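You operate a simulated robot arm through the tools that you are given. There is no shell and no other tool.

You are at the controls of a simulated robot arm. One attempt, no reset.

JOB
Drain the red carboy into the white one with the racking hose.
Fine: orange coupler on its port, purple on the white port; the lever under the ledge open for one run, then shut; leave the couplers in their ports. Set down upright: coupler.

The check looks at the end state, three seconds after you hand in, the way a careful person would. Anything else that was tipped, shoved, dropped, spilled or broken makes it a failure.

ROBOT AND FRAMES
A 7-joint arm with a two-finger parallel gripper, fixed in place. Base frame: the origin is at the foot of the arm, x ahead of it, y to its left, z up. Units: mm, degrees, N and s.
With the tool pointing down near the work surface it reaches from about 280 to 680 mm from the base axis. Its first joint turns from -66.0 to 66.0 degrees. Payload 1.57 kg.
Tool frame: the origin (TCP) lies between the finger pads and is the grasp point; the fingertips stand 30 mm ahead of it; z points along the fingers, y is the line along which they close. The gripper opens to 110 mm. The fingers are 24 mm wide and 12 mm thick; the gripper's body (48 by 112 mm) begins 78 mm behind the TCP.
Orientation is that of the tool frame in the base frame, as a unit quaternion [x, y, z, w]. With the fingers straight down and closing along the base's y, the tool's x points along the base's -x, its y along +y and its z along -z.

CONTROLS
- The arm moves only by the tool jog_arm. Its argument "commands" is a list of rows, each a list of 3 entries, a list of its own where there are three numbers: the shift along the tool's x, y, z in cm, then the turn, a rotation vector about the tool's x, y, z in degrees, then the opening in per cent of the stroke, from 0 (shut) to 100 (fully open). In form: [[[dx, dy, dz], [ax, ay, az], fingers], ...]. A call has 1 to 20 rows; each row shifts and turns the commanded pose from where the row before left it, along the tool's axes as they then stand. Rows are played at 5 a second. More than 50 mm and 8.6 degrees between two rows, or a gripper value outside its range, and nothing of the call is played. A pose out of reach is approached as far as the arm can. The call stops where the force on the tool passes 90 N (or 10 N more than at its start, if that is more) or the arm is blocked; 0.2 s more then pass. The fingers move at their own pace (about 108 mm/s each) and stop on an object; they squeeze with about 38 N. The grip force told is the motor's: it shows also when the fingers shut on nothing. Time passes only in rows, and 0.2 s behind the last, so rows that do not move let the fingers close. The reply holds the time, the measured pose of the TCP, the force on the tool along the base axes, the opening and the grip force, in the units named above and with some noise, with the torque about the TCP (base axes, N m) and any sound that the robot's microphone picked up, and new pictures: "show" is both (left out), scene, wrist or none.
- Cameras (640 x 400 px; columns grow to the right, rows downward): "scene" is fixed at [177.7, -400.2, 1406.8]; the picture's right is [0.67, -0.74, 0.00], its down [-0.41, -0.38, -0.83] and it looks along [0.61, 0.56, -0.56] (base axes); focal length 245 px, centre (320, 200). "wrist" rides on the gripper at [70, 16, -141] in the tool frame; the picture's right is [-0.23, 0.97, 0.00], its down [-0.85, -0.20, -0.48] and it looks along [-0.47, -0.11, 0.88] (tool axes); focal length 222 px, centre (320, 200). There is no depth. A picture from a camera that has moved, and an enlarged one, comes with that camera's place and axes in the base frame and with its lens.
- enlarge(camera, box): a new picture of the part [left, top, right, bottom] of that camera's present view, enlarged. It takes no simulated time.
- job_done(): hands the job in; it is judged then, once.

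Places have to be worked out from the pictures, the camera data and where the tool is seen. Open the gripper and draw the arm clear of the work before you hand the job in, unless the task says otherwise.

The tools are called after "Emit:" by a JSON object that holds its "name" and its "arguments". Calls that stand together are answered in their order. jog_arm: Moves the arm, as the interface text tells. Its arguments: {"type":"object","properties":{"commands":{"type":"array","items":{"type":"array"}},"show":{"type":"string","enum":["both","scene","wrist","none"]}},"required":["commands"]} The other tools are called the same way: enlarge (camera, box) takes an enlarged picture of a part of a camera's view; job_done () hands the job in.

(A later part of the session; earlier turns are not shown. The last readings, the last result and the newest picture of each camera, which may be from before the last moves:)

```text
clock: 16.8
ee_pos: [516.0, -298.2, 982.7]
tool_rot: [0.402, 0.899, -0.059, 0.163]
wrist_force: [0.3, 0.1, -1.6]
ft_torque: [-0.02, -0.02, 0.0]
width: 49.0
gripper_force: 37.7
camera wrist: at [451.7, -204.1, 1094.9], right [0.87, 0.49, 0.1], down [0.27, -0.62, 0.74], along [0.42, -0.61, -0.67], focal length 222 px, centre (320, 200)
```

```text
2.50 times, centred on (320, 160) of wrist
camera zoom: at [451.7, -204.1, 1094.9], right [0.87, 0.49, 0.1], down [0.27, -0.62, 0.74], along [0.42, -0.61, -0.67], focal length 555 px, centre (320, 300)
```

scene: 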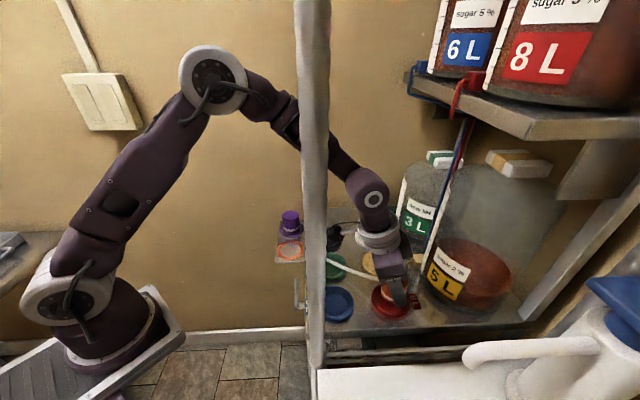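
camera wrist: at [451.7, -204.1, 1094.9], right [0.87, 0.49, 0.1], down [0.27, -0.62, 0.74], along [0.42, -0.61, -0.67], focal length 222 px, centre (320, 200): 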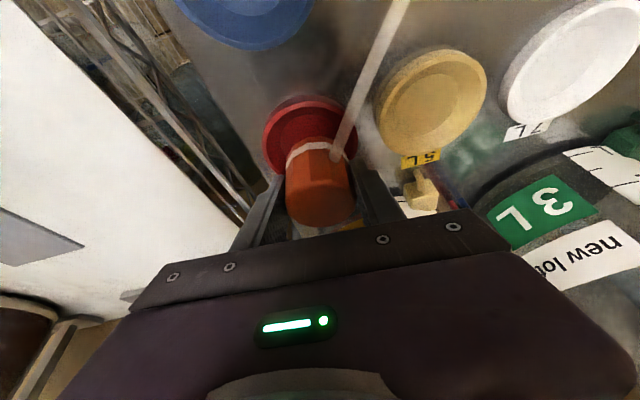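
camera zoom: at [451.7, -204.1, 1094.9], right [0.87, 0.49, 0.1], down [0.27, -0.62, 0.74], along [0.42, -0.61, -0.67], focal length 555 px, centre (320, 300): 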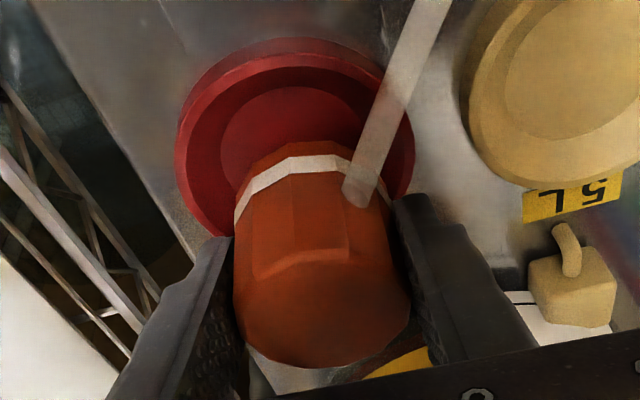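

Alignment is within 2 mm; the dish centre is about (514.6,-296.7). I correct 2 mm toward the front and go down another 13 mm.

Emit:
{"name": "jog_arm", "arguments": {"commands": [[[0.3, -0.02, 0.58], [0, 0, 0], 36], [[0.31, -0.02, 0.58], [0, 0, 0], 36], [[0, 0, 0], [0, 0, 0], 36]], "show": "wrist"}}

Emit:
{"name": "enlarge", "arguments": {"camera": "scene", "box": [350, 240, 450, 330]}}

Emit:
{"name": "enlarge", "arguments": {"camera": "wrist", "box": [220, 80, 420, 240]}}

```text
clock: 17.6
ee_pos: [516.5, -297.0, 972.6]
tool_rot: [0.402, 0.899, -0.059, 0.163]
wrist_force: [0.1, 0.7, -2.1]
ft_torque: [0.02, 0.03, -0.01]
width: 49.0
gripper_force: 38.3
camera wrist: at [450.0, -203.1, 1083.2], right [0.86, 0.49, 0.1], down [0.27, -0.62, 0.74], along [0.42, -0.61, -0.67], focal length 222 px, centre (320, 200)
```

wrist: 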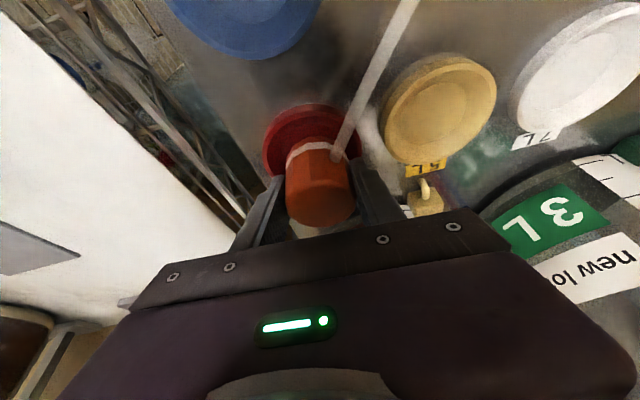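

```text
4.44 times, centred on (400, 285) of scene
camera zoom: at [177.7, -400.3, 1406.7], right [0.67, -0.74, 0.0], down [-0.41, -0.38, -0.83], along [0.61, 0.56, -0.56], focal length 1089 px, centre (-36, -178)
```

zoom: 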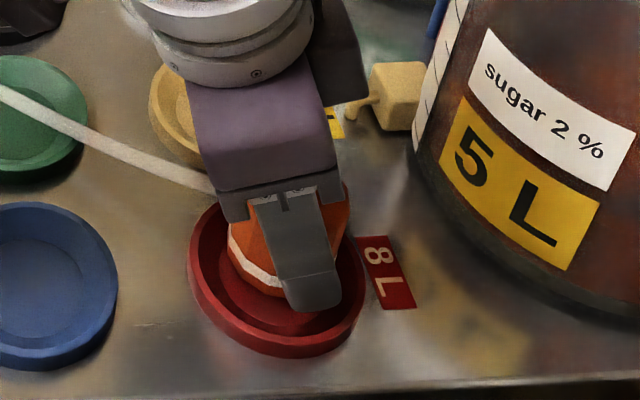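

```text
2.50 times, centred on (320, 160) of wrist
camera zoom: at [450.0, -203.1, 1083.2], right [0.86, 0.49, 0.1], down [0.27, -0.62, 0.74], along [0.42, -0.61, -0.67], focal length 555 px, centre (320, 300)
```

zoom: 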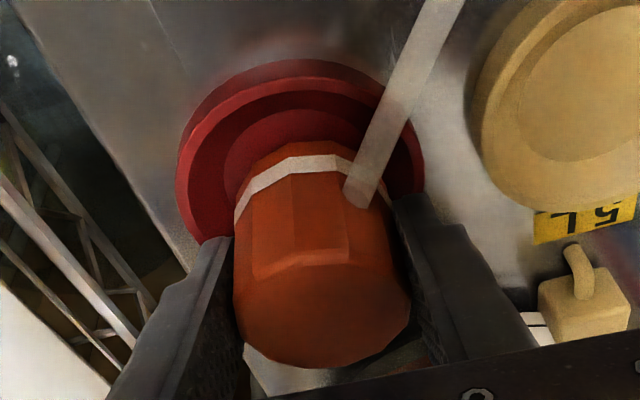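

Well centred now. I descend in small steps watching the vertical force.

Emit:
{"name": "jog_arm", "arguments": {"commands": [[[0.1, -0.01, 0.28], [0, 0, 0], 36], [[0.1, -0.01, 0.28], [0, 0, 0], 36], [[0, 0, 0], [0, 0, 0], 36]], "show": "none"}}

Emit:
{"name": "jog_arm", "arguments": {"commands": [[[0.07, 0, 0.19], [0, 0, 0], 36], [[0.07, 0, 0.19], [0, 0, 0], 36], [[0, 0, 0], [0, 0, 0], 36]], "show": "scene"}}

```text
clock: 18.4
ee_pos: [514.3, -297.7, 967.1]
tool_rot: [0.402, 0.899, -0.06, 0.163]
wrist_force: [0.0, -0.1, -1.6]
ft_torque: [-0.02, 0.0, 0.02]
width: 48.8
gripper_force: 38.2
```

```text
clock: 19.2
ee_pos: [514.9, -296.1, 962.8]
tool_rot: [0.402, 0.899, -0.059, 0.163]
wrist_force: [0.5, 0.2, -1.8]
ft_torque: [0.01, -0.04, -0.01]
width: 49.0
gripper_force: 37.8
```

scene: 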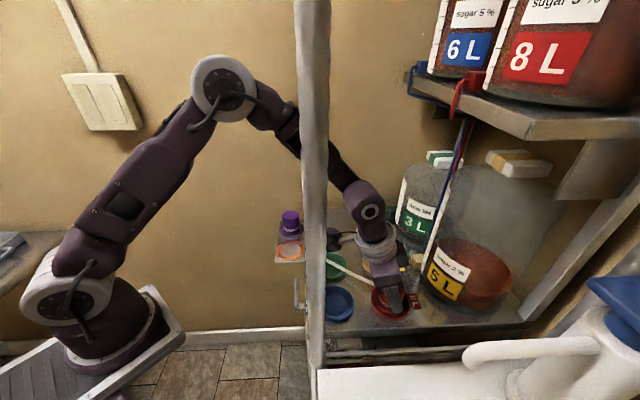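

No contact yet at 962.8. I continue in 2 mm steps.

Emit:
{"name": "jog_arm", "arguments": {"commands": [[[0.07, 0, 0.19], [0, 0, 0], 36], [[0, 0, 0], [0, 0, 0], 36]], "show": "none"}}

Emit:
{"name": "jog_arm", "arguments": {"commands": [[[0.07, 0, 0.19], [0, 0, 0], 36], [[0, 0, 0], [0, 0, 0], 36]], "show": "wrist"}}

Emit:
{"name": "enlarge", "arguments": {"camera": "scene", "box": [350, 240, 450, 330]}}

Emit:
{"name": "enlarge", "arguments": {"camera": "wrist", "box": [220, 80, 420, 240]}}

```text
clock: 19.8
ee_pos: [515.6, -297.2, 962.3]
tool_rot: [0.402, 0.899, -0.059, 0.164]
wrist_force: [-4.2, 3.1, 21.5]
ft_torque: [-0.12, 0.57, -0.09]
width: 49.1
gripper_force: 37.7
```

```text
clock: 20.4
ee_pos: [515.4, -297.0, 960.3]
tool_rot: [0.403, 0.898, -0.059, 0.166]
wrist_force: [-1.0, -0.3, 36.7]
ft_torque: [-0.32, 0.3, -0.04]
width: 49.0
gripper_force: 38.1
camera wrist: at [449.2, -202.8, 1070.0], right [0.86, 0.49, 0.1], down [0.26, -0.62, 0.74], along [0.43, -0.61, -0.67], focal length 222 px, centre (320, 200)
```

wrist: 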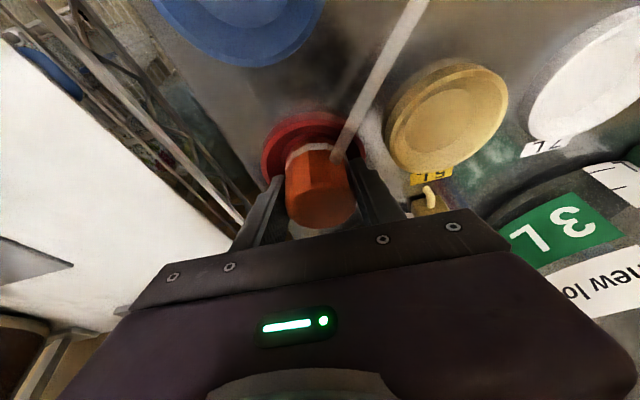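

```text
4.44 times, centred on (400, 285) of scene
camera zoom: at [177.1, -399.9, 1407.0], right [0.67, -0.74, 0.0], down [-0.41, -0.38, -0.83], along [0.61, 0.56, -0.56], focal length 1089 px, centre (-36, -178)
```

zoom: 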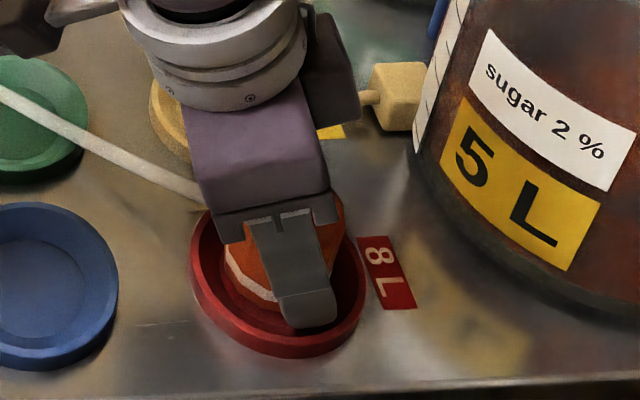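

```text
2.50 times, centred on (320, 160) of wrist
camera zoom: at [449.2, -202.8, 1070.0], right [0.86, 0.49, 0.1], down [0.26, -0.62, 0.74], along [0.43, -0.61, -0.67], focal length 555 px, centre (320, 300)
```

zoom: 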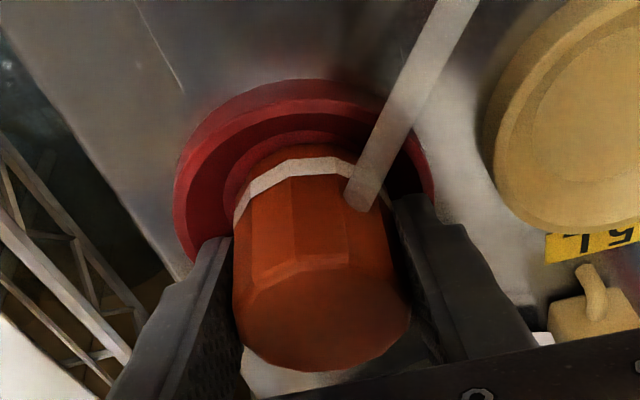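

Seated: 37 N straight up, little lateral force or torque. I relieve the press by ~2.5 mm, open slightly (to ~53 mm) to avoid the dish walls, and check.

Emit:
{"name": "jog_arm", "arguments": {"commands": [[[-0.085, 0, -0.235], [0, 0, 0], 36], [[0, 0, 0], [0, 0, 0], 36]], "show": "none"}}

Emit:
{"name": "jog_arm", "arguments": {"commands": [[[0, 0, 0], [0, 0, 0], 49], [[0, 0, 0], [0, 0, 0], 49]], "show": "wrist"}}

Emit:
{"name": "enlarge", "arguments": {"camera": "wrist", "box": [220, 80, 420, 240]}}

```text
clock: 21.0
ee_pos: [514.6, -296.5, 961.5]
tool_rot: [0.403, 0.899, -0.059, 0.162]
wrist_force: [2.3, -3.9, 10.8]
ft_torque: [-0.39, 0.0, 0.05]
width: 49.0
gripper_force: 38.1
```

```text
clock: 21.6
ee_pos: [513.4, -296.3, 961.2]
tool_rot: [0.402, 0.9, -0.059, 0.161]
wrist_force: [-4.0, -4.8, 1.5]
ft_torque: [-0.07, 0.05, -0.04]
width: 49.8
gripper_force: 0.1
camera wrist: at [448.7, -202.4, 1070.9], right [0.87, 0.49, 0.1], down [0.27, -0.62, 0.73], along [0.42, -0.61, -0.67], focal length 222 px, centre (320, 200)
```

wrist: 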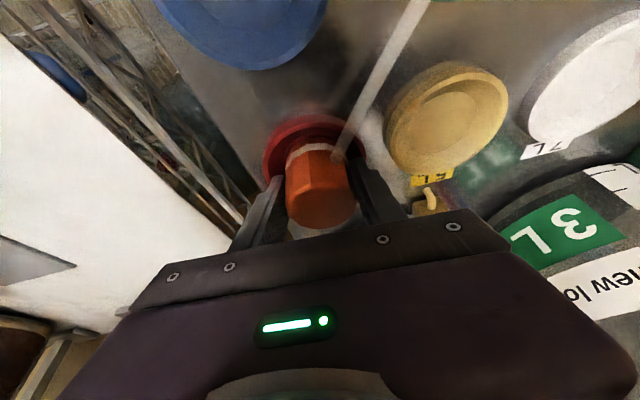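

```text
2.50 times, centred on (320, 160) of wrist
camera zoom: at [448.7, -202.4, 1070.9], right [0.87, 0.49, 0.1], down [0.27, -0.62, 0.73], along [0.42, -0.61, -0.67], focal length 555 px, centre (320, 300)
```

zoom: 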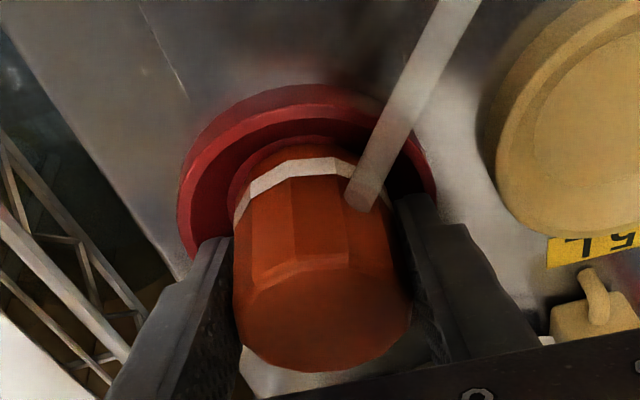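

The fingers opened only 0.8 mm, apparently limited by the dish walls, but grip force is zero. I raise gently and watch that the coupler stays.

Emit:
{"name": "jog_arm", "arguments": {"commands": [[[-0.1, 0, -0.28], [0, 0, 0], 49], [[-0.1, 0, -0.28], [0, 0, 0], 49], [[0, 0, 0], [0, 0, 0], 51]], "show": "wrist"}}

Emit:
{"name": "enlarge", "arguments": {"camera": "wrist", "box": [220, 80, 420, 240]}}

Emit:
{"name": "enlarge", "arguments": {"camera": "scene", "box": [350, 240, 450, 330]}}

```text
clock: 22.4
ee_pos: [513.8, -295.4, 967.6]
tool_rot: [0.403, 0.899, -0.059, 0.162]
wrist_force: [0.9, -0.2, -0.6]
ft_torque: [0.0, 0.0, 0.0]
width: 56.2
gripper_force: 0.1
camera wrist: at [448.8, -202.2, 1077.3], right [0.86, 0.49, 0.1], down [0.27, -0.62, 0.74], along [0.42, -0.61, -0.67], focal length 222 px, centre (320, 200)
```

wrist: 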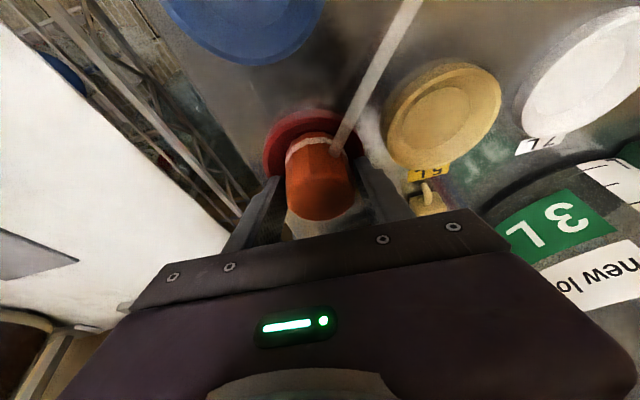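

```text
2.50 times, centred on (320, 160) of wrist
camera zoom: at [448.8, -202.2, 1077.3], right [0.86, 0.49, 0.1], down [0.27, -0.62, 0.74], along [0.42, -0.61, -0.67], focal length 555 px, centre (320, 300)
```

zoom: 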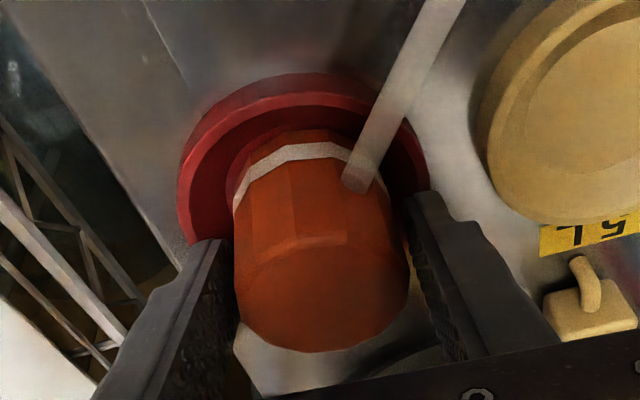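

```text
4.44 times, centred on (400, 285) of scene
camera zoom: at [177.7, -400.2, 1406.8], right [0.67, -0.74, 0.0], down [-0.41, -0.38, -0.83], along [0.61, 0.56, -0.56], focal length 1089 px, centre (-36, -178)
```

zoom: 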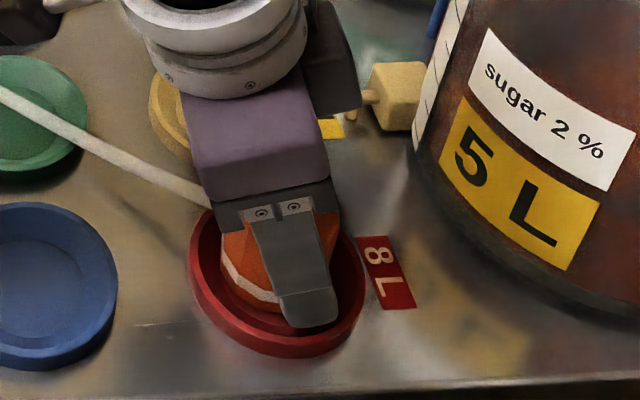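

The coupler stays in the dish. I rise clear of it and verify.

Emit:
{"name": "jog_arm", "arguments": {"commands": [[[-0.68, 0.05, -1.88], [0, 0, 0], 56], [[-0.68, 0.05, -1.88], [0, 0, 0], 62], [[-1.03, 0.08, -2.82], [0, 0, 0], 62], [[-1.03, 0.08, -2.82], [0, 0, 0], 62], [[3.0, 0, -1.0], [0, 0, 0], 62], [[0, 0, 0], [0, 0, 0], 62]]}}

Emit:
{"name": "enlarge", "arguments": {"camera": "wrist", "box": [220, 60, 420, 220]}}

Emit:
{"name": "enlarge", "arguments": {"camera": "scene", "box": [350, 240, 450, 330]}}

```text
clock: 23.8
ee_pos: [494.5, -274.5, 1068.7]
tool_rot: [0.403, 0.899, -0.059, 0.163]
wrist_force: [-0.2, -0.4, 0.4]
ft_torque: [0.02, 0.04, -0.01]
width: 68.3
gripper_force: 0.0
camera wrist: at [428.8, -181.0, 1178.1], right [0.86, 0.49, 0.1], down [0.27, -0.62, 0.74], along [0.42, -0.61, -0.67], focal length 222 px, centre (320, 200)
```

scene: 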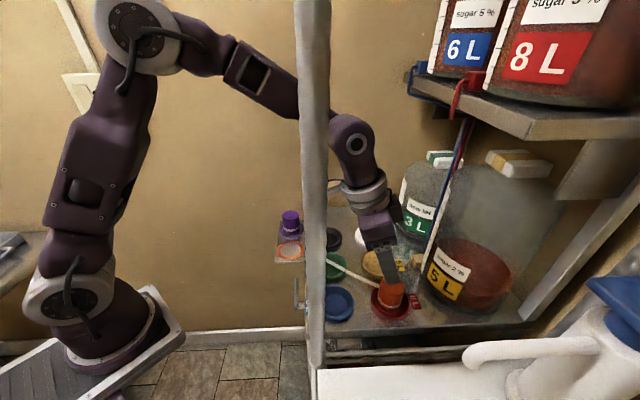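
wrist: 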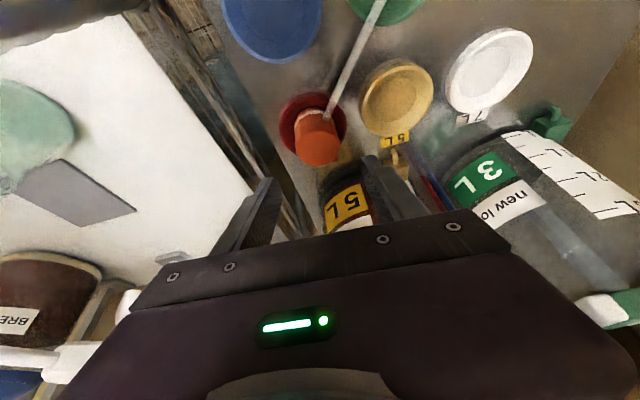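

```text
2.50 times, centred on (320, 140) of wrist
camera zoom: at [428.8, -181.0, 1178.1], right [0.86, 0.49, 0.1], down [0.27, -0.62, 0.74], along [0.42, -0.61, -0.67], focal length 555 px, centre (320, 350)
```

zoom: 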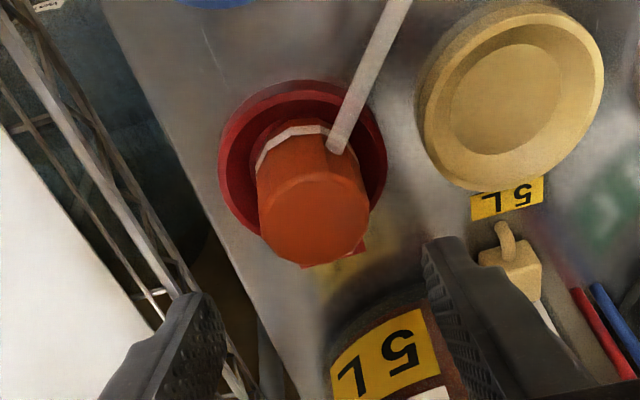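

```text
4.44 times, centred on (400, 285) of scene
camera zoom: at [177.7, -400.2, 1406.8], right [0.67, -0.74, 0.0], down [-0.41, -0.38, -0.83], along [0.61, 0.56, -0.56], focal length 1089 px, centre (-36, -178)
```

zoom: 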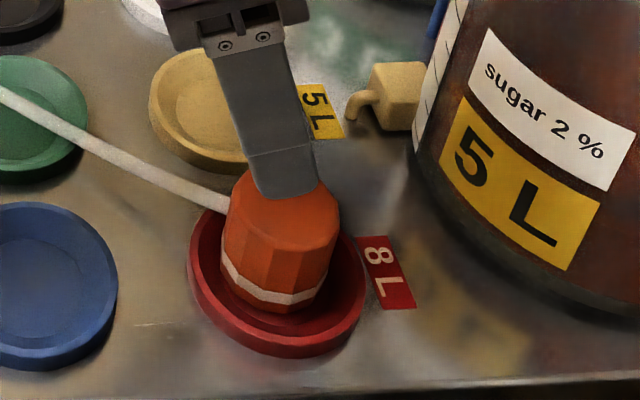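

The orange coupler sits upright and centred in the red port. Now I travel at z≈1068 to above the purple coupler near (536,39).

Emit:
{"name": "jog_arm", "arguments": {"commands": [[[2.78, 3.44, -0.92], [0, 0, 0], 62], [[2.78, 3.44, -0.92], [0, 0, 0], 62], [[2.78, 3.44, -0.92], [0, 0, 0], 62], [[2.78, 3.44, -0.92], [0, 0, 0], 62], [[2.78, 3.44, -0.92], [0, 0, 0], 62], [[2.78, 3.44, -0.92], [0, 0, 0], 62], [[2.78, 3.44, -0.92], [0, 0, 0], 62], [[0, 0, 0], [0, 0, 0], 62]]}}

Emit:
{"name": "enlarge", "arguments": {"camera": "wrist", "box": [220, 60, 420, 220]}}

Emit:
{"name": "enlarge", "arguments": {"camera": "scene", "box": [240, 170, 360, 280]}}

```text
clock: 25.6
ee_pos: [535.6, 41.4, 1065.9]
tool_rot: [0.404, 0.898, -0.059, 0.163]
wrist_force: [-1.0, 0.5, -0.1]
ft_torque: [0.03, 0.02, 0.07]
width: 68.2
gripper_force: 0.0
camera wrist: at [469.5, 134.5, 1176.1], right [0.86, 0.49, 0.1], down [0.27, -0.62, 0.74], along [0.42, -0.61, -0.67], focal length 222 px, centre (320, 200)
```

scene: 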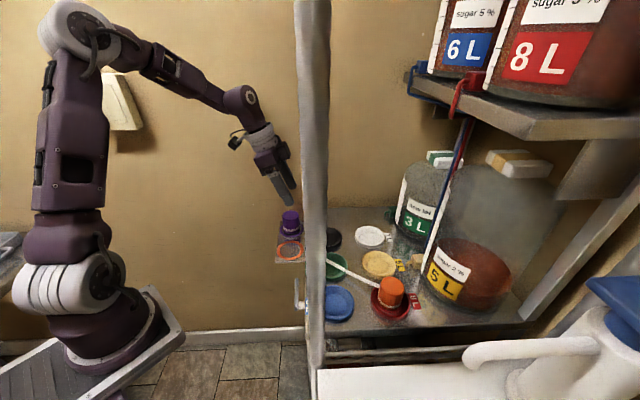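
wrist: 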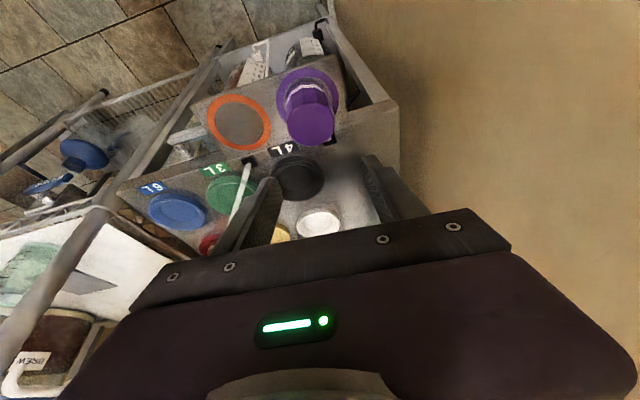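

```text
2.50 times, centred on (320, 140) of wrist
camera zoom: at [469.5, 134.5, 1176.1], right [0.86, 0.49, 0.1], down [0.27, -0.62, 0.74], along [0.42, -0.61, -0.67], focal length 555 px, centre (320, 350)
```

zoom: 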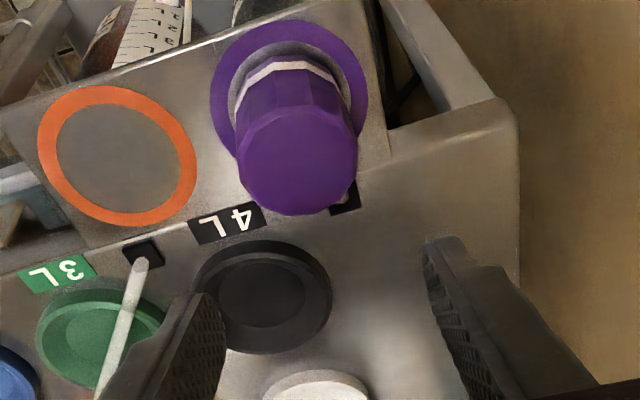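

```text
3.64 times, centred on (300, 225) of scene
camera zoom: at [177.7, -400.2, 1406.8], right [0.67, -0.74, 0.0], down [-0.41, -0.38, -0.83], along [0.61, 0.56, -0.56], focal length 891 px, centre (393, 109)
```

zoom: 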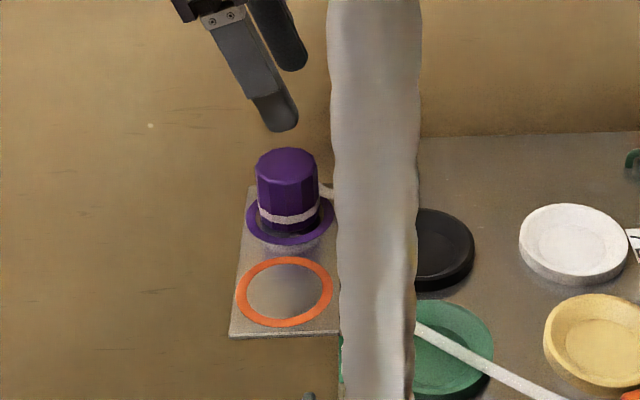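

The purple coupler appears at the same relative image spot as orange did at its hover, so target TCP ≈ (534.8,38.6,961.5). I descend to it.

Emit:
{"name": "jog_arm", "arguments": {"commands": [[[0.855, -0.13, 2.465], [0, 0, 0], 62], [[0.855, -0.13, 2.465], [0, 0, 0], 62], [[0.855, -0.13, 2.465], [0, 0, 0], 62], [[0.855, -0.13, 2.465], [0, 0, 0], 62], [[0, 0, 0], [0, 0, 0], 62]], "show": "wrist"}}

Emit:
{"name": "enlarge", "arguments": {"camera": "wrist", "box": [220, 80, 420, 240]}}

Emit:
{"name": "enlarge", "arguments": {"camera": "scene", "box": [240, 170, 360, 280]}}

```text
clock: 26.8
ee_pos: [533.2, 38.2, 962.5]
tool_rot: [0.403, 0.899, -0.059, 0.163]
wrist_force: [0.0, -0.1, 0.6]
ft_torque: [0.01, -0.04, -0.01]
width: 68.4
gripper_force: 0.1
camera wrist: at [467.5, 132.8, 1072.3], right [0.86, 0.49, 0.1], down [0.27, -0.62, 0.74], along [0.42, -0.61, -0.67], focal length 222 px, centre (320, 200)
```

wrist: 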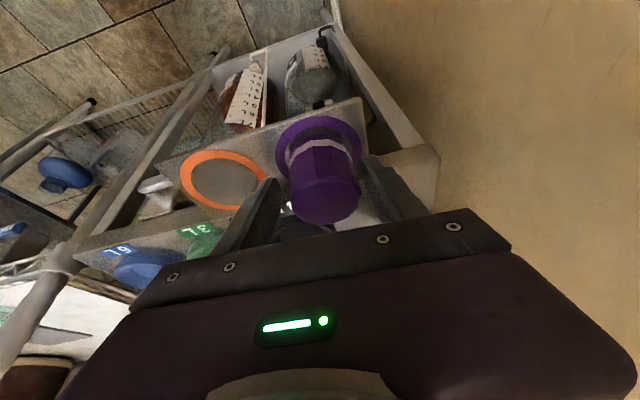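

```text
2.50 times, centred on (320, 160) of wrist
camera zoom: at [467.5, 132.8, 1072.3], right [0.86, 0.49, 0.1], down [0.27, -0.62, 0.74], along [0.42, -0.61, -0.67], focal length 555 px, centre (320, 300)
```

zoom: 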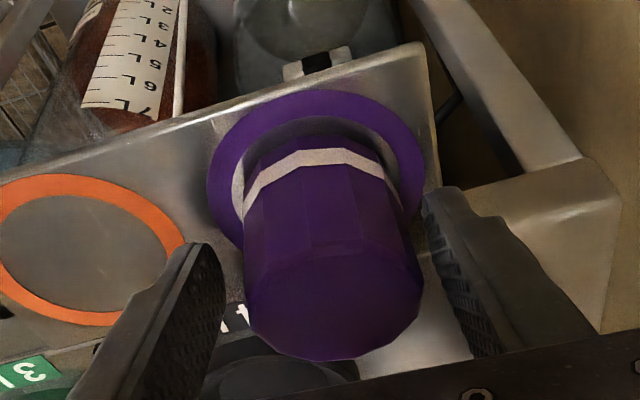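

```text
3.64 times, centred on (300, 225) of scene
camera zoom: at [177.7, -400.2, 1406.8], right [0.67, -0.74, 0.0], down [-0.41, -0.38, -0.83], along [0.61, 0.56, -0.56], focal length 891 px, centre (393, 109)
```

zoom: 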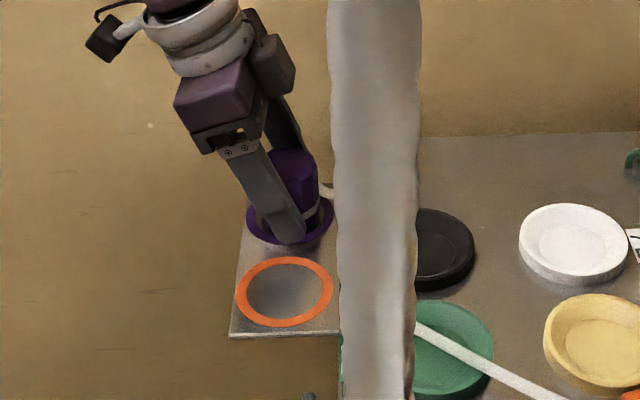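

The knob is ~2.5 mm toward the +d1 finger; I shift and close.

Emit:
{"name": "jog_arm", "arguments": {"commands": [[[0.1, 0.25, 0], [0, 0, 0], 62], [[0, 0, 0], [0, 0, 0], 50], [[0, 0, 0], [0, 0, 0], 38], [[0, 0, 0], [0, 0, 0], 36]], "show": "wrist"}}

Emit:
{"name": "jog_arm", "arguments": {"commands": [[[-0.34, 0.03, -0.94], [0, 0, 0], 36], [[-0.51, 0.04, -1.41], [0, 0, 0], 36], [[-1.03, 0.08, -2.82], [0, 0, 0], 36], [[-1.03, 0.08, -2.82], [0, 0, 0], 36], [[0, 0, 0], [0, 0, 0], 36]]}}

```text
clock: 27.8
ee_pos: [534.6, 40.8, 961.0]
tool_rot: [0.403, 0.899, -0.059, 0.163]
wrist_force: [-0.1, 0.2, 0.2]
ft_torque: [-0.03, -0.04, 0.02]
width: 49.2
gripper_force: 37.4
camera wrist: at [468.6, 134.6, 1071.7], right [0.86, 0.49, 0.1], down [0.27, -0.62, 0.74], along [0.42, -0.61, -0.67], focal length 222 px, centre (320, 200)
```

wrist: 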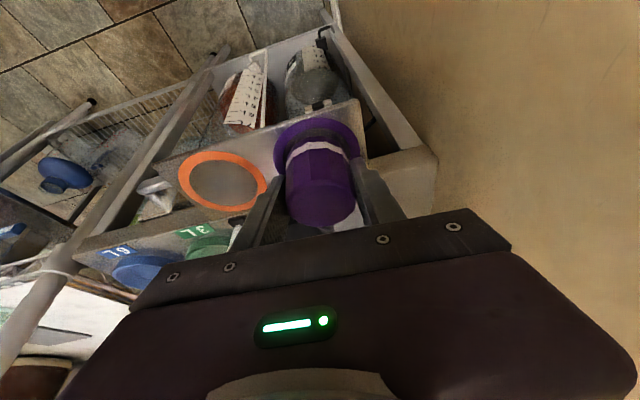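

```text
clock: 29.0
ee_pos: [535.6, 38.0, 1046.4]
tool_rot: [0.403, 0.899, -0.06, 0.162]
wrist_force: [-0.2, 0.2, -2.9]
ft_torque: [0.01, 0.02, 0.01]
width: 48.9
gripper_force: 38.0
camera wrist: at [469.9, 132.6, 1156.2], right [0.86, 0.49, 0.1], down [0.27, -0.62, 0.74], along [0.42, -0.61, -0.67], focal length 222 px, centre (320, 200)
```

scene: 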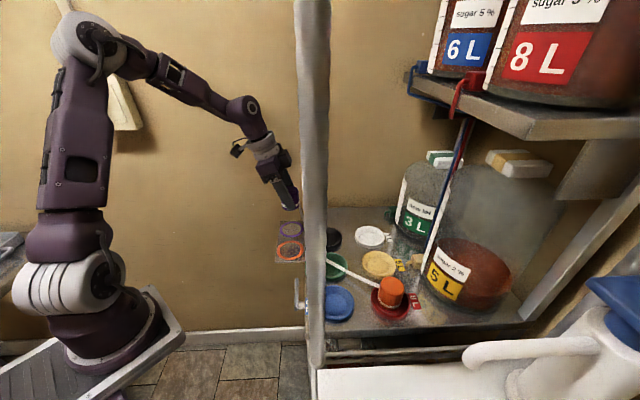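
wrist: 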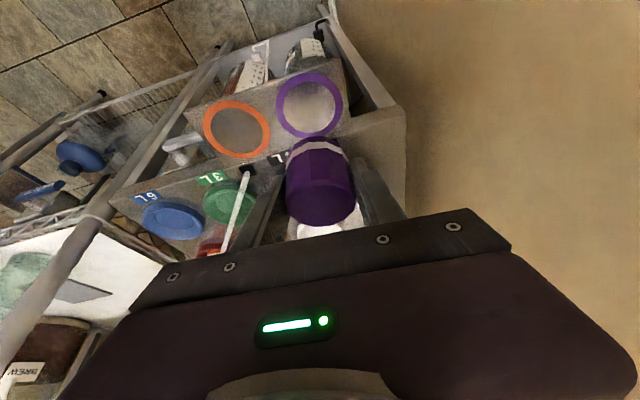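

Purple is lifted cleanly. I carry it toward the white port, stopping just short to refine.

Emit:
{"name": "jog_arm", "arguments": {"commands": [[[-3.4, -0.73, 1.33], [0, 0, 0], 36], [[-3.4, -0.73, 1.33], [0, 0, 0], 36], [[-3.4, -0.73, 1.33], [0, 0, 0], 36], [[-3.4, -0.73, 1.33], [0, 0, 0], 36], [[-3.4, -0.73, 1.33], [0, 0, 0], 36], [[0, 0, 0], [0, 0, 0], 36]]}}

Emit:
{"name": "enlarge", "arguments": {"camera": "wrist", "box": [220, 60, 420, 220]}}

Emit:
{"name": "enlarge", "arguments": {"camera": "scene", "box": [310, 150, 450, 270]}}

```text
clock: 30.4
ee_pos: [630.5, -122.3, 1042.5]
tool_rot: [0.403, 0.899, -0.06, 0.163]
wrist_force: [-0.2, 0.3, -2.3]
ft_torque: [0.02, 0.0, 0.0]
width: 49.0
gripper_force: 38.2
camera wrist: at [564.5, -28.1, 1152.6], right [0.86, 0.49, 0.1], down [0.27, -0.62, 0.74], along [0.42, -0.61, -0.67], focal length 222 px, centre (320, 200)
```

scene: 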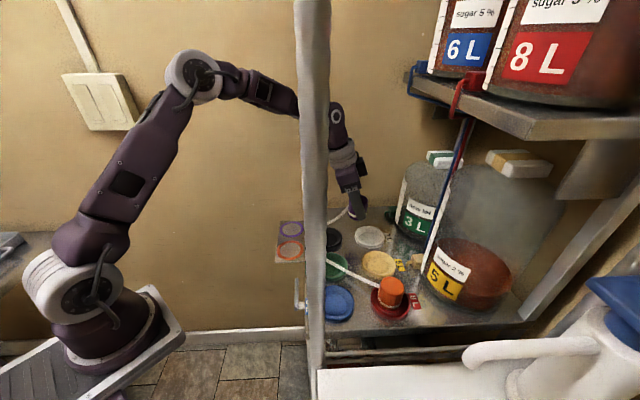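
wrist: 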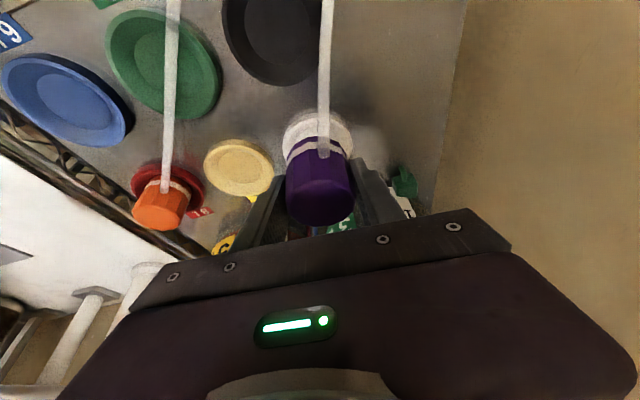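

```text
2.50 times, centred on (320, 140) of wrist
camera zoom: at [564.5, -28.1, 1152.6], right [0.86, 0.49, 0.1], down [0.27, -0.62, 0.74], along [0.42, -0.61, -0.67], focal length 555 px, centre (320, 350)
```

zoom: 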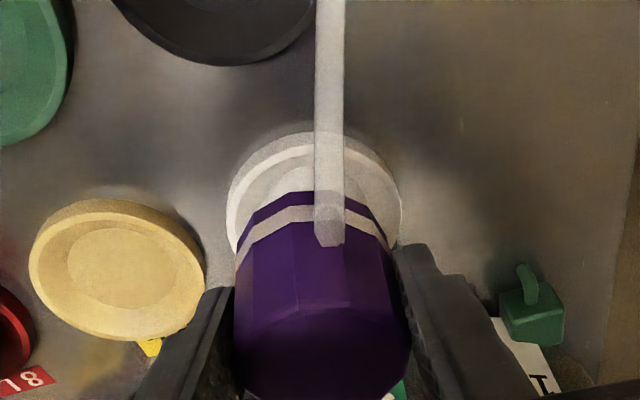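

```text
3.33 times, centred on (380, 210) of scene
camera zoom: at [177.7, -400.3, 1406.7], right [0.67, -0.74, 0.0], down [-0.41, -0.38, -0.83], along [0.61, 0.56, -0.56], focal length 817 px, centre (120, 167)
```

zoom: 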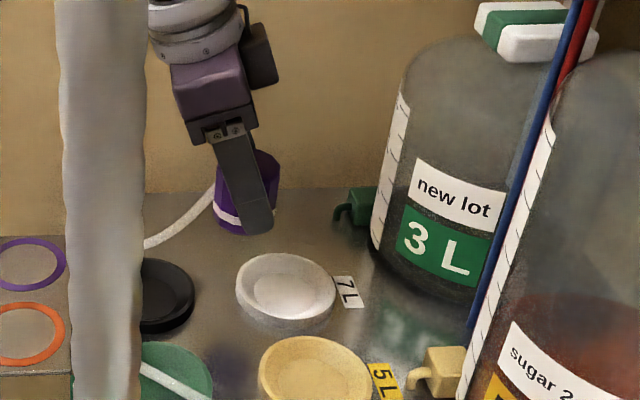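

White port is at about (655,-152). I move over it and lower to ~20 mm above the dish.

Emit:
{"name": "jog_arm", "arguments": {"commands": [[[-0.83, -0.16, 3.33], [0, 0, 0], 36], [[-0.83, -0.16, 3.33], [0, 0, 0], 36], [[0, 0, 0], [0, 0, 0], 36]]}}

Emit:
{"name": "enlarge", "arguments": {"camera": "wrist", "box": [220, 80, 420, 240]}}

Emit:
{"name": "enlarge", "arguments": {"camera": "scene", "box": [320, 190, 420, 270]}}

```text
clock: 31.2
ee_pos: [654.4, -150.4, 983.7]
tool_rot: [0.403, 0.899, -0.059, 0.163]
wrist_force: [-0.1, -1.2, -2.1]
ft_torque: [-0.01, -0.01, 0.0]
width: 49.0
gripper_force: 37.4
camera wrist: at [589.4, -56.5, 1094.0], right [0.86, 0.49, 0.1], down [0.27, -0.62, 0.74], along [0.43, -0.61, -0.67], focal length 222 px, centre (320, 200)
```

scene: 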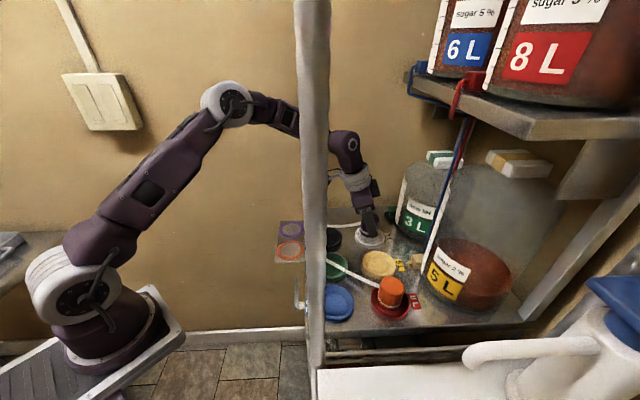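
wrist: 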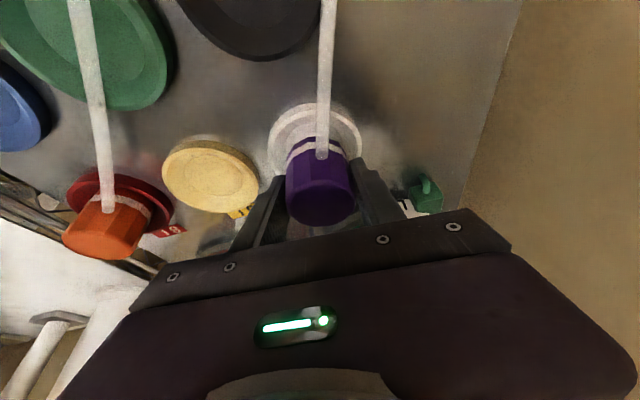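

```text
2.50 times, centred on (320, 160) of wrist
camera zoom: at [589.4, -56.5, 1094.0], right [0.86, 0.49, 0.1], down [0.27, -0.62, 0.74], along [0.43, -0.61, -0.67], focal length 555 px, centre (320, 300)
```

zoom: 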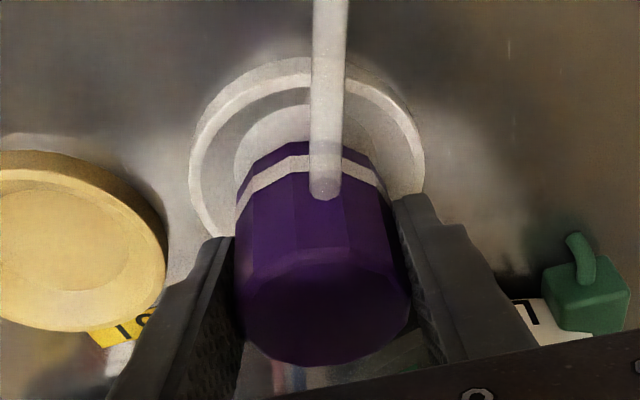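

```text
5.00 times, centred on (370, 230) of scene
camera zoom: at [177.7, -400.3, 1406.7], right [0.67, -0.74, 0.0], down [-0.41, -0.38, -0.83], along [0.61, 0.56, -0.56], focal length 1225 px, centre (70, 50)
```

zoom: 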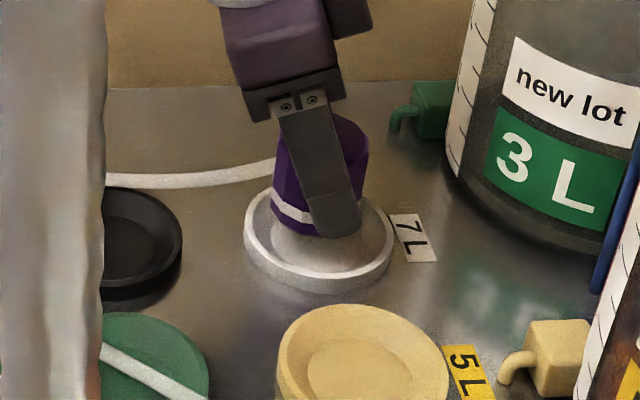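

Offset is ~3.4 mm along +d1 and ~4 mm deeper; target (659.8,-151.3). I correct and lower 12 mm.

Emit:
{"name": "jog_arm", "arguments": {"commands": [[[-0.4, 0.34, 0.15], [0, 0, 0], 36], [[0.2, -0.02, 0.56], [0, 0, 0], 36], [[0.2, -0.01, 0.56], [0, 0, 0], 36], [[0, 0, 0], [0, 0, 0], 36]], "show": "wrist"}}

Emit:
{"name": "enlarge", "arguments": {"camera": "wrist", "box": [220, 80, 420, 240]}}

Emit:
{"name": "enlarge", "arguments": {"camera": "scene", "box": [320, 190, 420, 270]}}

```text
clock: 32.2
ee_pos: [661.4, -150.0, 971.1]
tool_rot: [0.402, 0.899, -0.059, 0.163]
wrist_force: [1.2, 0.1, -1.3]
ft_torque: [-0.02, -0.01, -0.06]
width: 48.8
gripper_force: 38.3
camera wrist: at [595.1, -56.5, 1081.6], right [0.87, 0.49, 0.1], down [0.27, -0.62, 0.74], along [0.42, -0.61, -0.67], focal length 222 px, centre (320, 200)
```

wrist: 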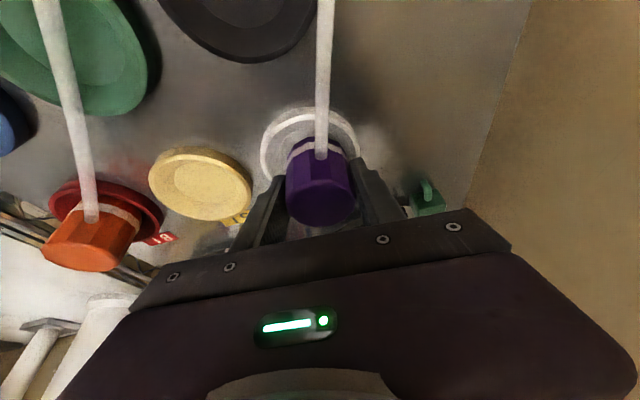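

```text
2.50 times, centred on (320, 160) of wrist
camera zoom: at [595.1, -56.5, 1081.6], right [0.87, 0.49, 0.1], down [0.27, -0.62, 0.74], along [0.42, -0.61, -0.67], focal length 555 px, centre (320, 300)
```

zoom: 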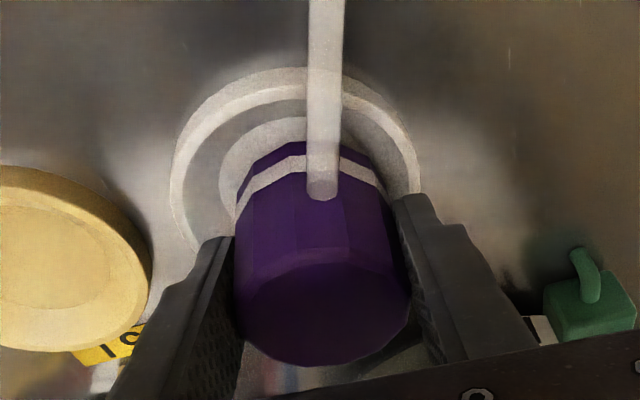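

```text
5.00 times, centred on (370, 230) of scene
camera zoom: at [177.7, -400.2, 1406.7], right [0.67, -0.74, 0.0], down [-0.41, -0.38, -0.83], along [0.61, 0.56, -0.56], focal length 1225 px, centre (70, 50)
```

zoom: 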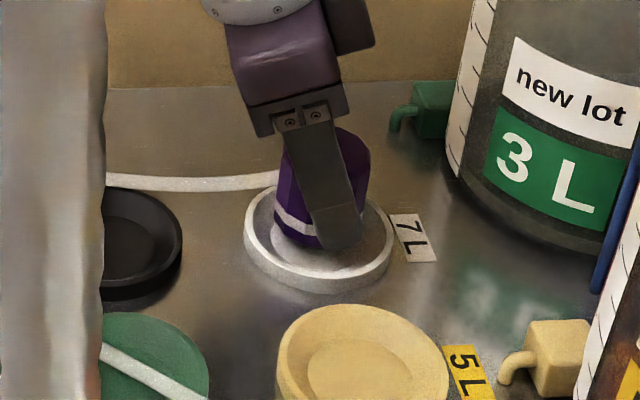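

Compared with the red placement at the same height, I'm ~1.5 mm too far along +d1. I correct that and descend stepwise.

Emit:
{"name": "jog_arm", "arguments": {"commands": [[[0.0, -0.16, 0], [0, 0, 0], 36], [[0.1, -0.01, 0.28], [0, 0, 0], 36], [[0.1, -0.01, 0.28], [0, 0, 0], 36], [[0, 0, 0], [0, 0, 0], 36]], "show": "none"}}

Emit:
{"name": "jog_arm", "arguments": {"commands": [[[0.05, 0, 0.14], [0, 0, 0], 36], [[0, 0, 0], [0, 0, 0], 36]], "show": "wrist"}}

Emit:
{"name": "enlarge", "arguments": {"camera": "wrist", "box": [220, 80, 420, 240]}}

```text
clock: 33.2
ee_pos: [660.1, -151.7, 966.4]
tool_rot: [0.402, 0.899, -0.059, 0.162]
wrist_force: [0.5, 0.3, -1.8]
ft_torque: [0.01, 0.02, -0.01]
width: 49.0
gripper_force: 38.0
```

```text
clock: 33.8
ee_pos: [660.8, -152.8, 964.6]
tool_rot: [0.401, 0.899, -0.059, 0.163]
wrist_force: [-0.6, -0.7, -1.1]
ft_torque: [0.0, -0.03, -0.01]
width: 49.0
gripper_force: 38.0
camera wrist: at [594.9, -58.0, 1074.6], right [0.86, 0.49, 0.1], down [0.27, -0.62, 0.74], along [0.42, -0.61, -0.67], focal length 222 px, centre (320, 200)
```

wrist: 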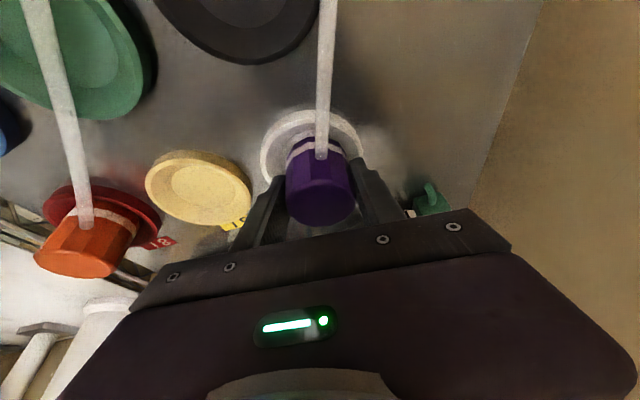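

```text
2.50 times, centred on (320, 160) of wrist
camera zoom: at [594.9, -58.0, 1074.6], right [0.86, 0.49, 0.1], down [0.27, -0.62, 0.74], along [0.42, -0.61, -0.67], focal length 555 px, centre (320, 300)
```

zoom: 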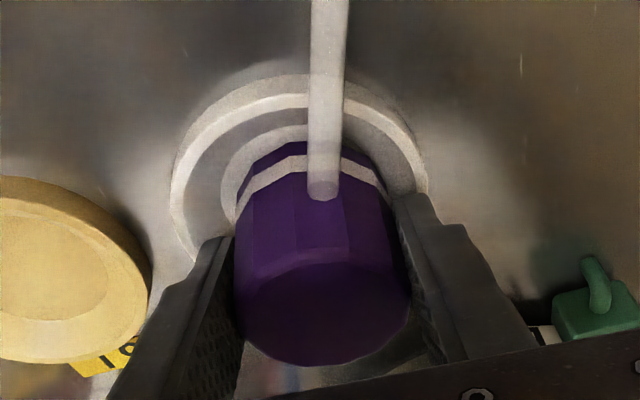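

Centred. I continue down until the contact force shows.

Emit:
{"name": "jog_arm", "arguments": {"commands": [[[0.07, 0, 0.19], [0, 0, 0], 36], [[0, 0, 0], [0, 0, 0], 36]], "show": "none"}}

Emit:
{"name": "jog_arm", "arguments": {"commands": [[[0.07, 0, 0.19], [0, 0, 0], 36], [[0, 0, 0], [0, 0, 0], 36]], "show": "none"}}

```text
clock: 34.4
ee_pos: [660.2, -151.9, 963.2]
tool_rot: [0.403, 0.899, -0.059, 0.164]
wrist_force: [-1.7, 0.2, 5.1]
ft_torque: [-0.08, 0.14, -0.02]
width: 49.2
gripper_force: 37.4
```

```text
clock: 35.0
ee_pos: [659.9, -151.1, 961.6]
tool_rot: [0.402, 0.898, -0.06, 0.167]
wrist_force: [-7.2, 4.2, 33.0]
ft_torque: [-0.3, 0.8, -0.15]
width: 49.0
gripper_force: 38.0
```

Contact at 33 N with a slight lateral component, similar to the red one's first contact. One more millimetre to seat it.

Emit:
{"name": "jog_arm", "arguments": {"commands": [[[0.035, 0.03, 0.1], [0, 0, 0], 36], [[0, 0, 0], [0, 0, 0], 36]], "show": "wrist"}}

Emit:
{"name": "enlarge", "arguments": {"camera": "wrist", "box": [220, 80, 420, 240]}}

Emit:
{"name": "enlarge", "arguments": {"camera": "scene", "box": [320, 190, 420, 270]}}

```text
clock: 35.6
ee_pos: [660.3, -151.3, 961.5]
tool_rot: [0.402, 0.899, -0.059, 0.165]
wrist_force: [-1.7, -2.2, 40.7]
ft_torque: [0.11, -0.24, 0.08]
width: 49.2
gripper_force: 38.2
camera wrist: at [594.3, -57.6, 1071.1], right [0.86, 0.49, 0.11], down [0.26, -0.62, 0.74], along [0.43, -0.61, -0.67], focal length 222 px, centre (320, 200)
```

wrist: 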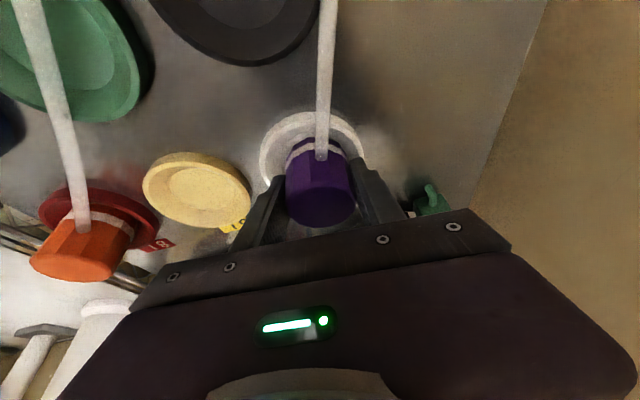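

```text
2.50 times, centred on (320, 160) of wrist
camera zoom: at [594.3, -57.6, 1071.1], right [0.86, 0.49, 0.11], down [0.26, -0.62, 0.74], along [0.43, -0.61, -0.67], focal length 555 px, centre (320, 300)
```

zoom: 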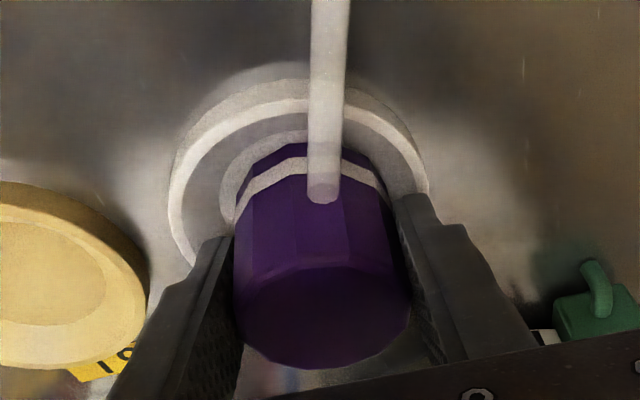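

```text
5.00 times, centred on (370, 230) of scene
camera zoom: at [176.7, -400.0, 1406.9], right [0.67, -0.74, 0.0], down [-0.41, -0.38, -0.83], along [0.62, 0.56, -0.56], focal length 1225 px, centre (70, 50)
```

zoom: 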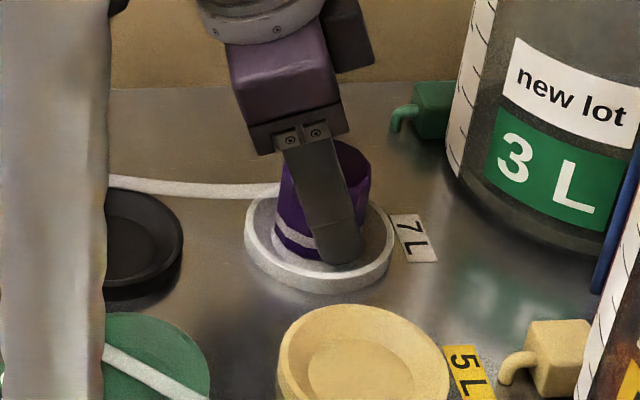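

Seated: 41 N vertical, torque nearly zero. I relieve pressure, release slightly, then rise.

Emit:
{"name": "jog_arm", "arguments": {"commands": [[[-0.095, 0, -0.265], [0, 0, 0], 36], [[0, 0, 0], [0, 0, 0], 36]], "show": "none"}}

Emit:
{"name": "jog_arm", "arguments": {"commands": [[[0, 0, 0], [0, 0, 0], 49], [[0, 0, 0], [0, 0, 0], 49]], "show": "none"}}

Emit:
{"name": "jog_arm", "arguments": {"commands": [[[-0.1, 0, -0.28], [0, 0, 0], 49], [[-0.1, 0, -0.28], [0, 0, 0], 49], [[0, 0, 0], [0, 0, 0], 51]], "show": "wrist"}}

Emit:
{"name": "enlarge", "arguments": {"camera": "scene", "box": [320, 190, 420, 270]}}

```text
clock: 36.2
ee_pos: [658.4, -150.6, 962.6]
tool_rot: [0.402, 0.899, -0.059, 0.162]
wrist_force: [3.9, -3.4, 15.4]
ft_torque: [-0.43, -0.02, 0.1]
width: 48.9
gripper_force: 37.9
```

```text
clock: 36.8
ee_pos: [659.1, -150.9, 959.8]
tool_rot: [0.403, 0.899, -0.06, 0.161]
wrist_force: [-4.0, -6.3, 5.2]
ft_torque: [-0.04, -0.01, -0.07]
width: 50.5
gripper_force: 0.1
```

```text
clock: 37.6
ee_pos: [657.6, -151.2, 968.6]
tool_rot: [0.402, 0.899, -0.059, 0.163]
wrist_force: [0.1, -0.8, -1.1]
ft_torque: [-0.03, -0.01, 0.01]
width: 56.2
gripper_force: 0.1
camera wrist: at [593.9, -57.8, 1079.5], right [0.86, 0.49, 0.1], down [0.27, -0.62, 0.74], along [0.42, -0.61, -0.67], focal length 222 px, centre (320, 200)
```

wrist: 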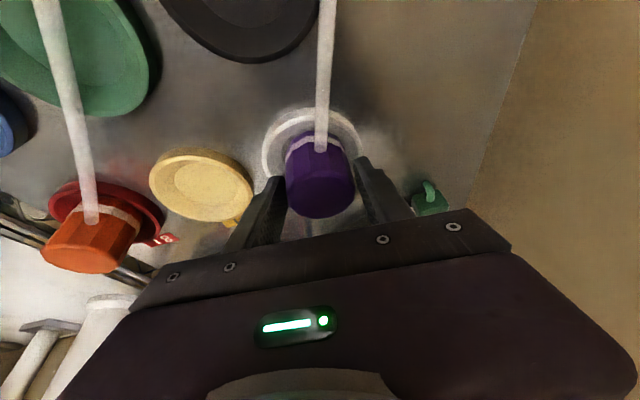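

```text
5.00 times, centred on (370, 230) of scene
camera zoom: at [177.7, -400.2, 1406.8], right [0.67, -0.74, 0.0], down [-0.41, -0.38, -0.83], along [0.61, 0.56, -0.56], focal length 1225 px, centre (70, 50)
```

zoom: 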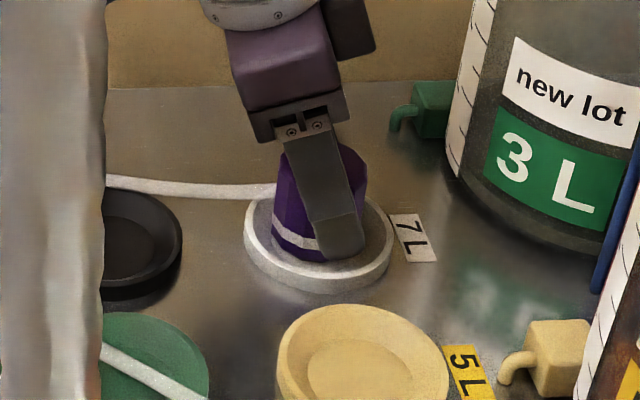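

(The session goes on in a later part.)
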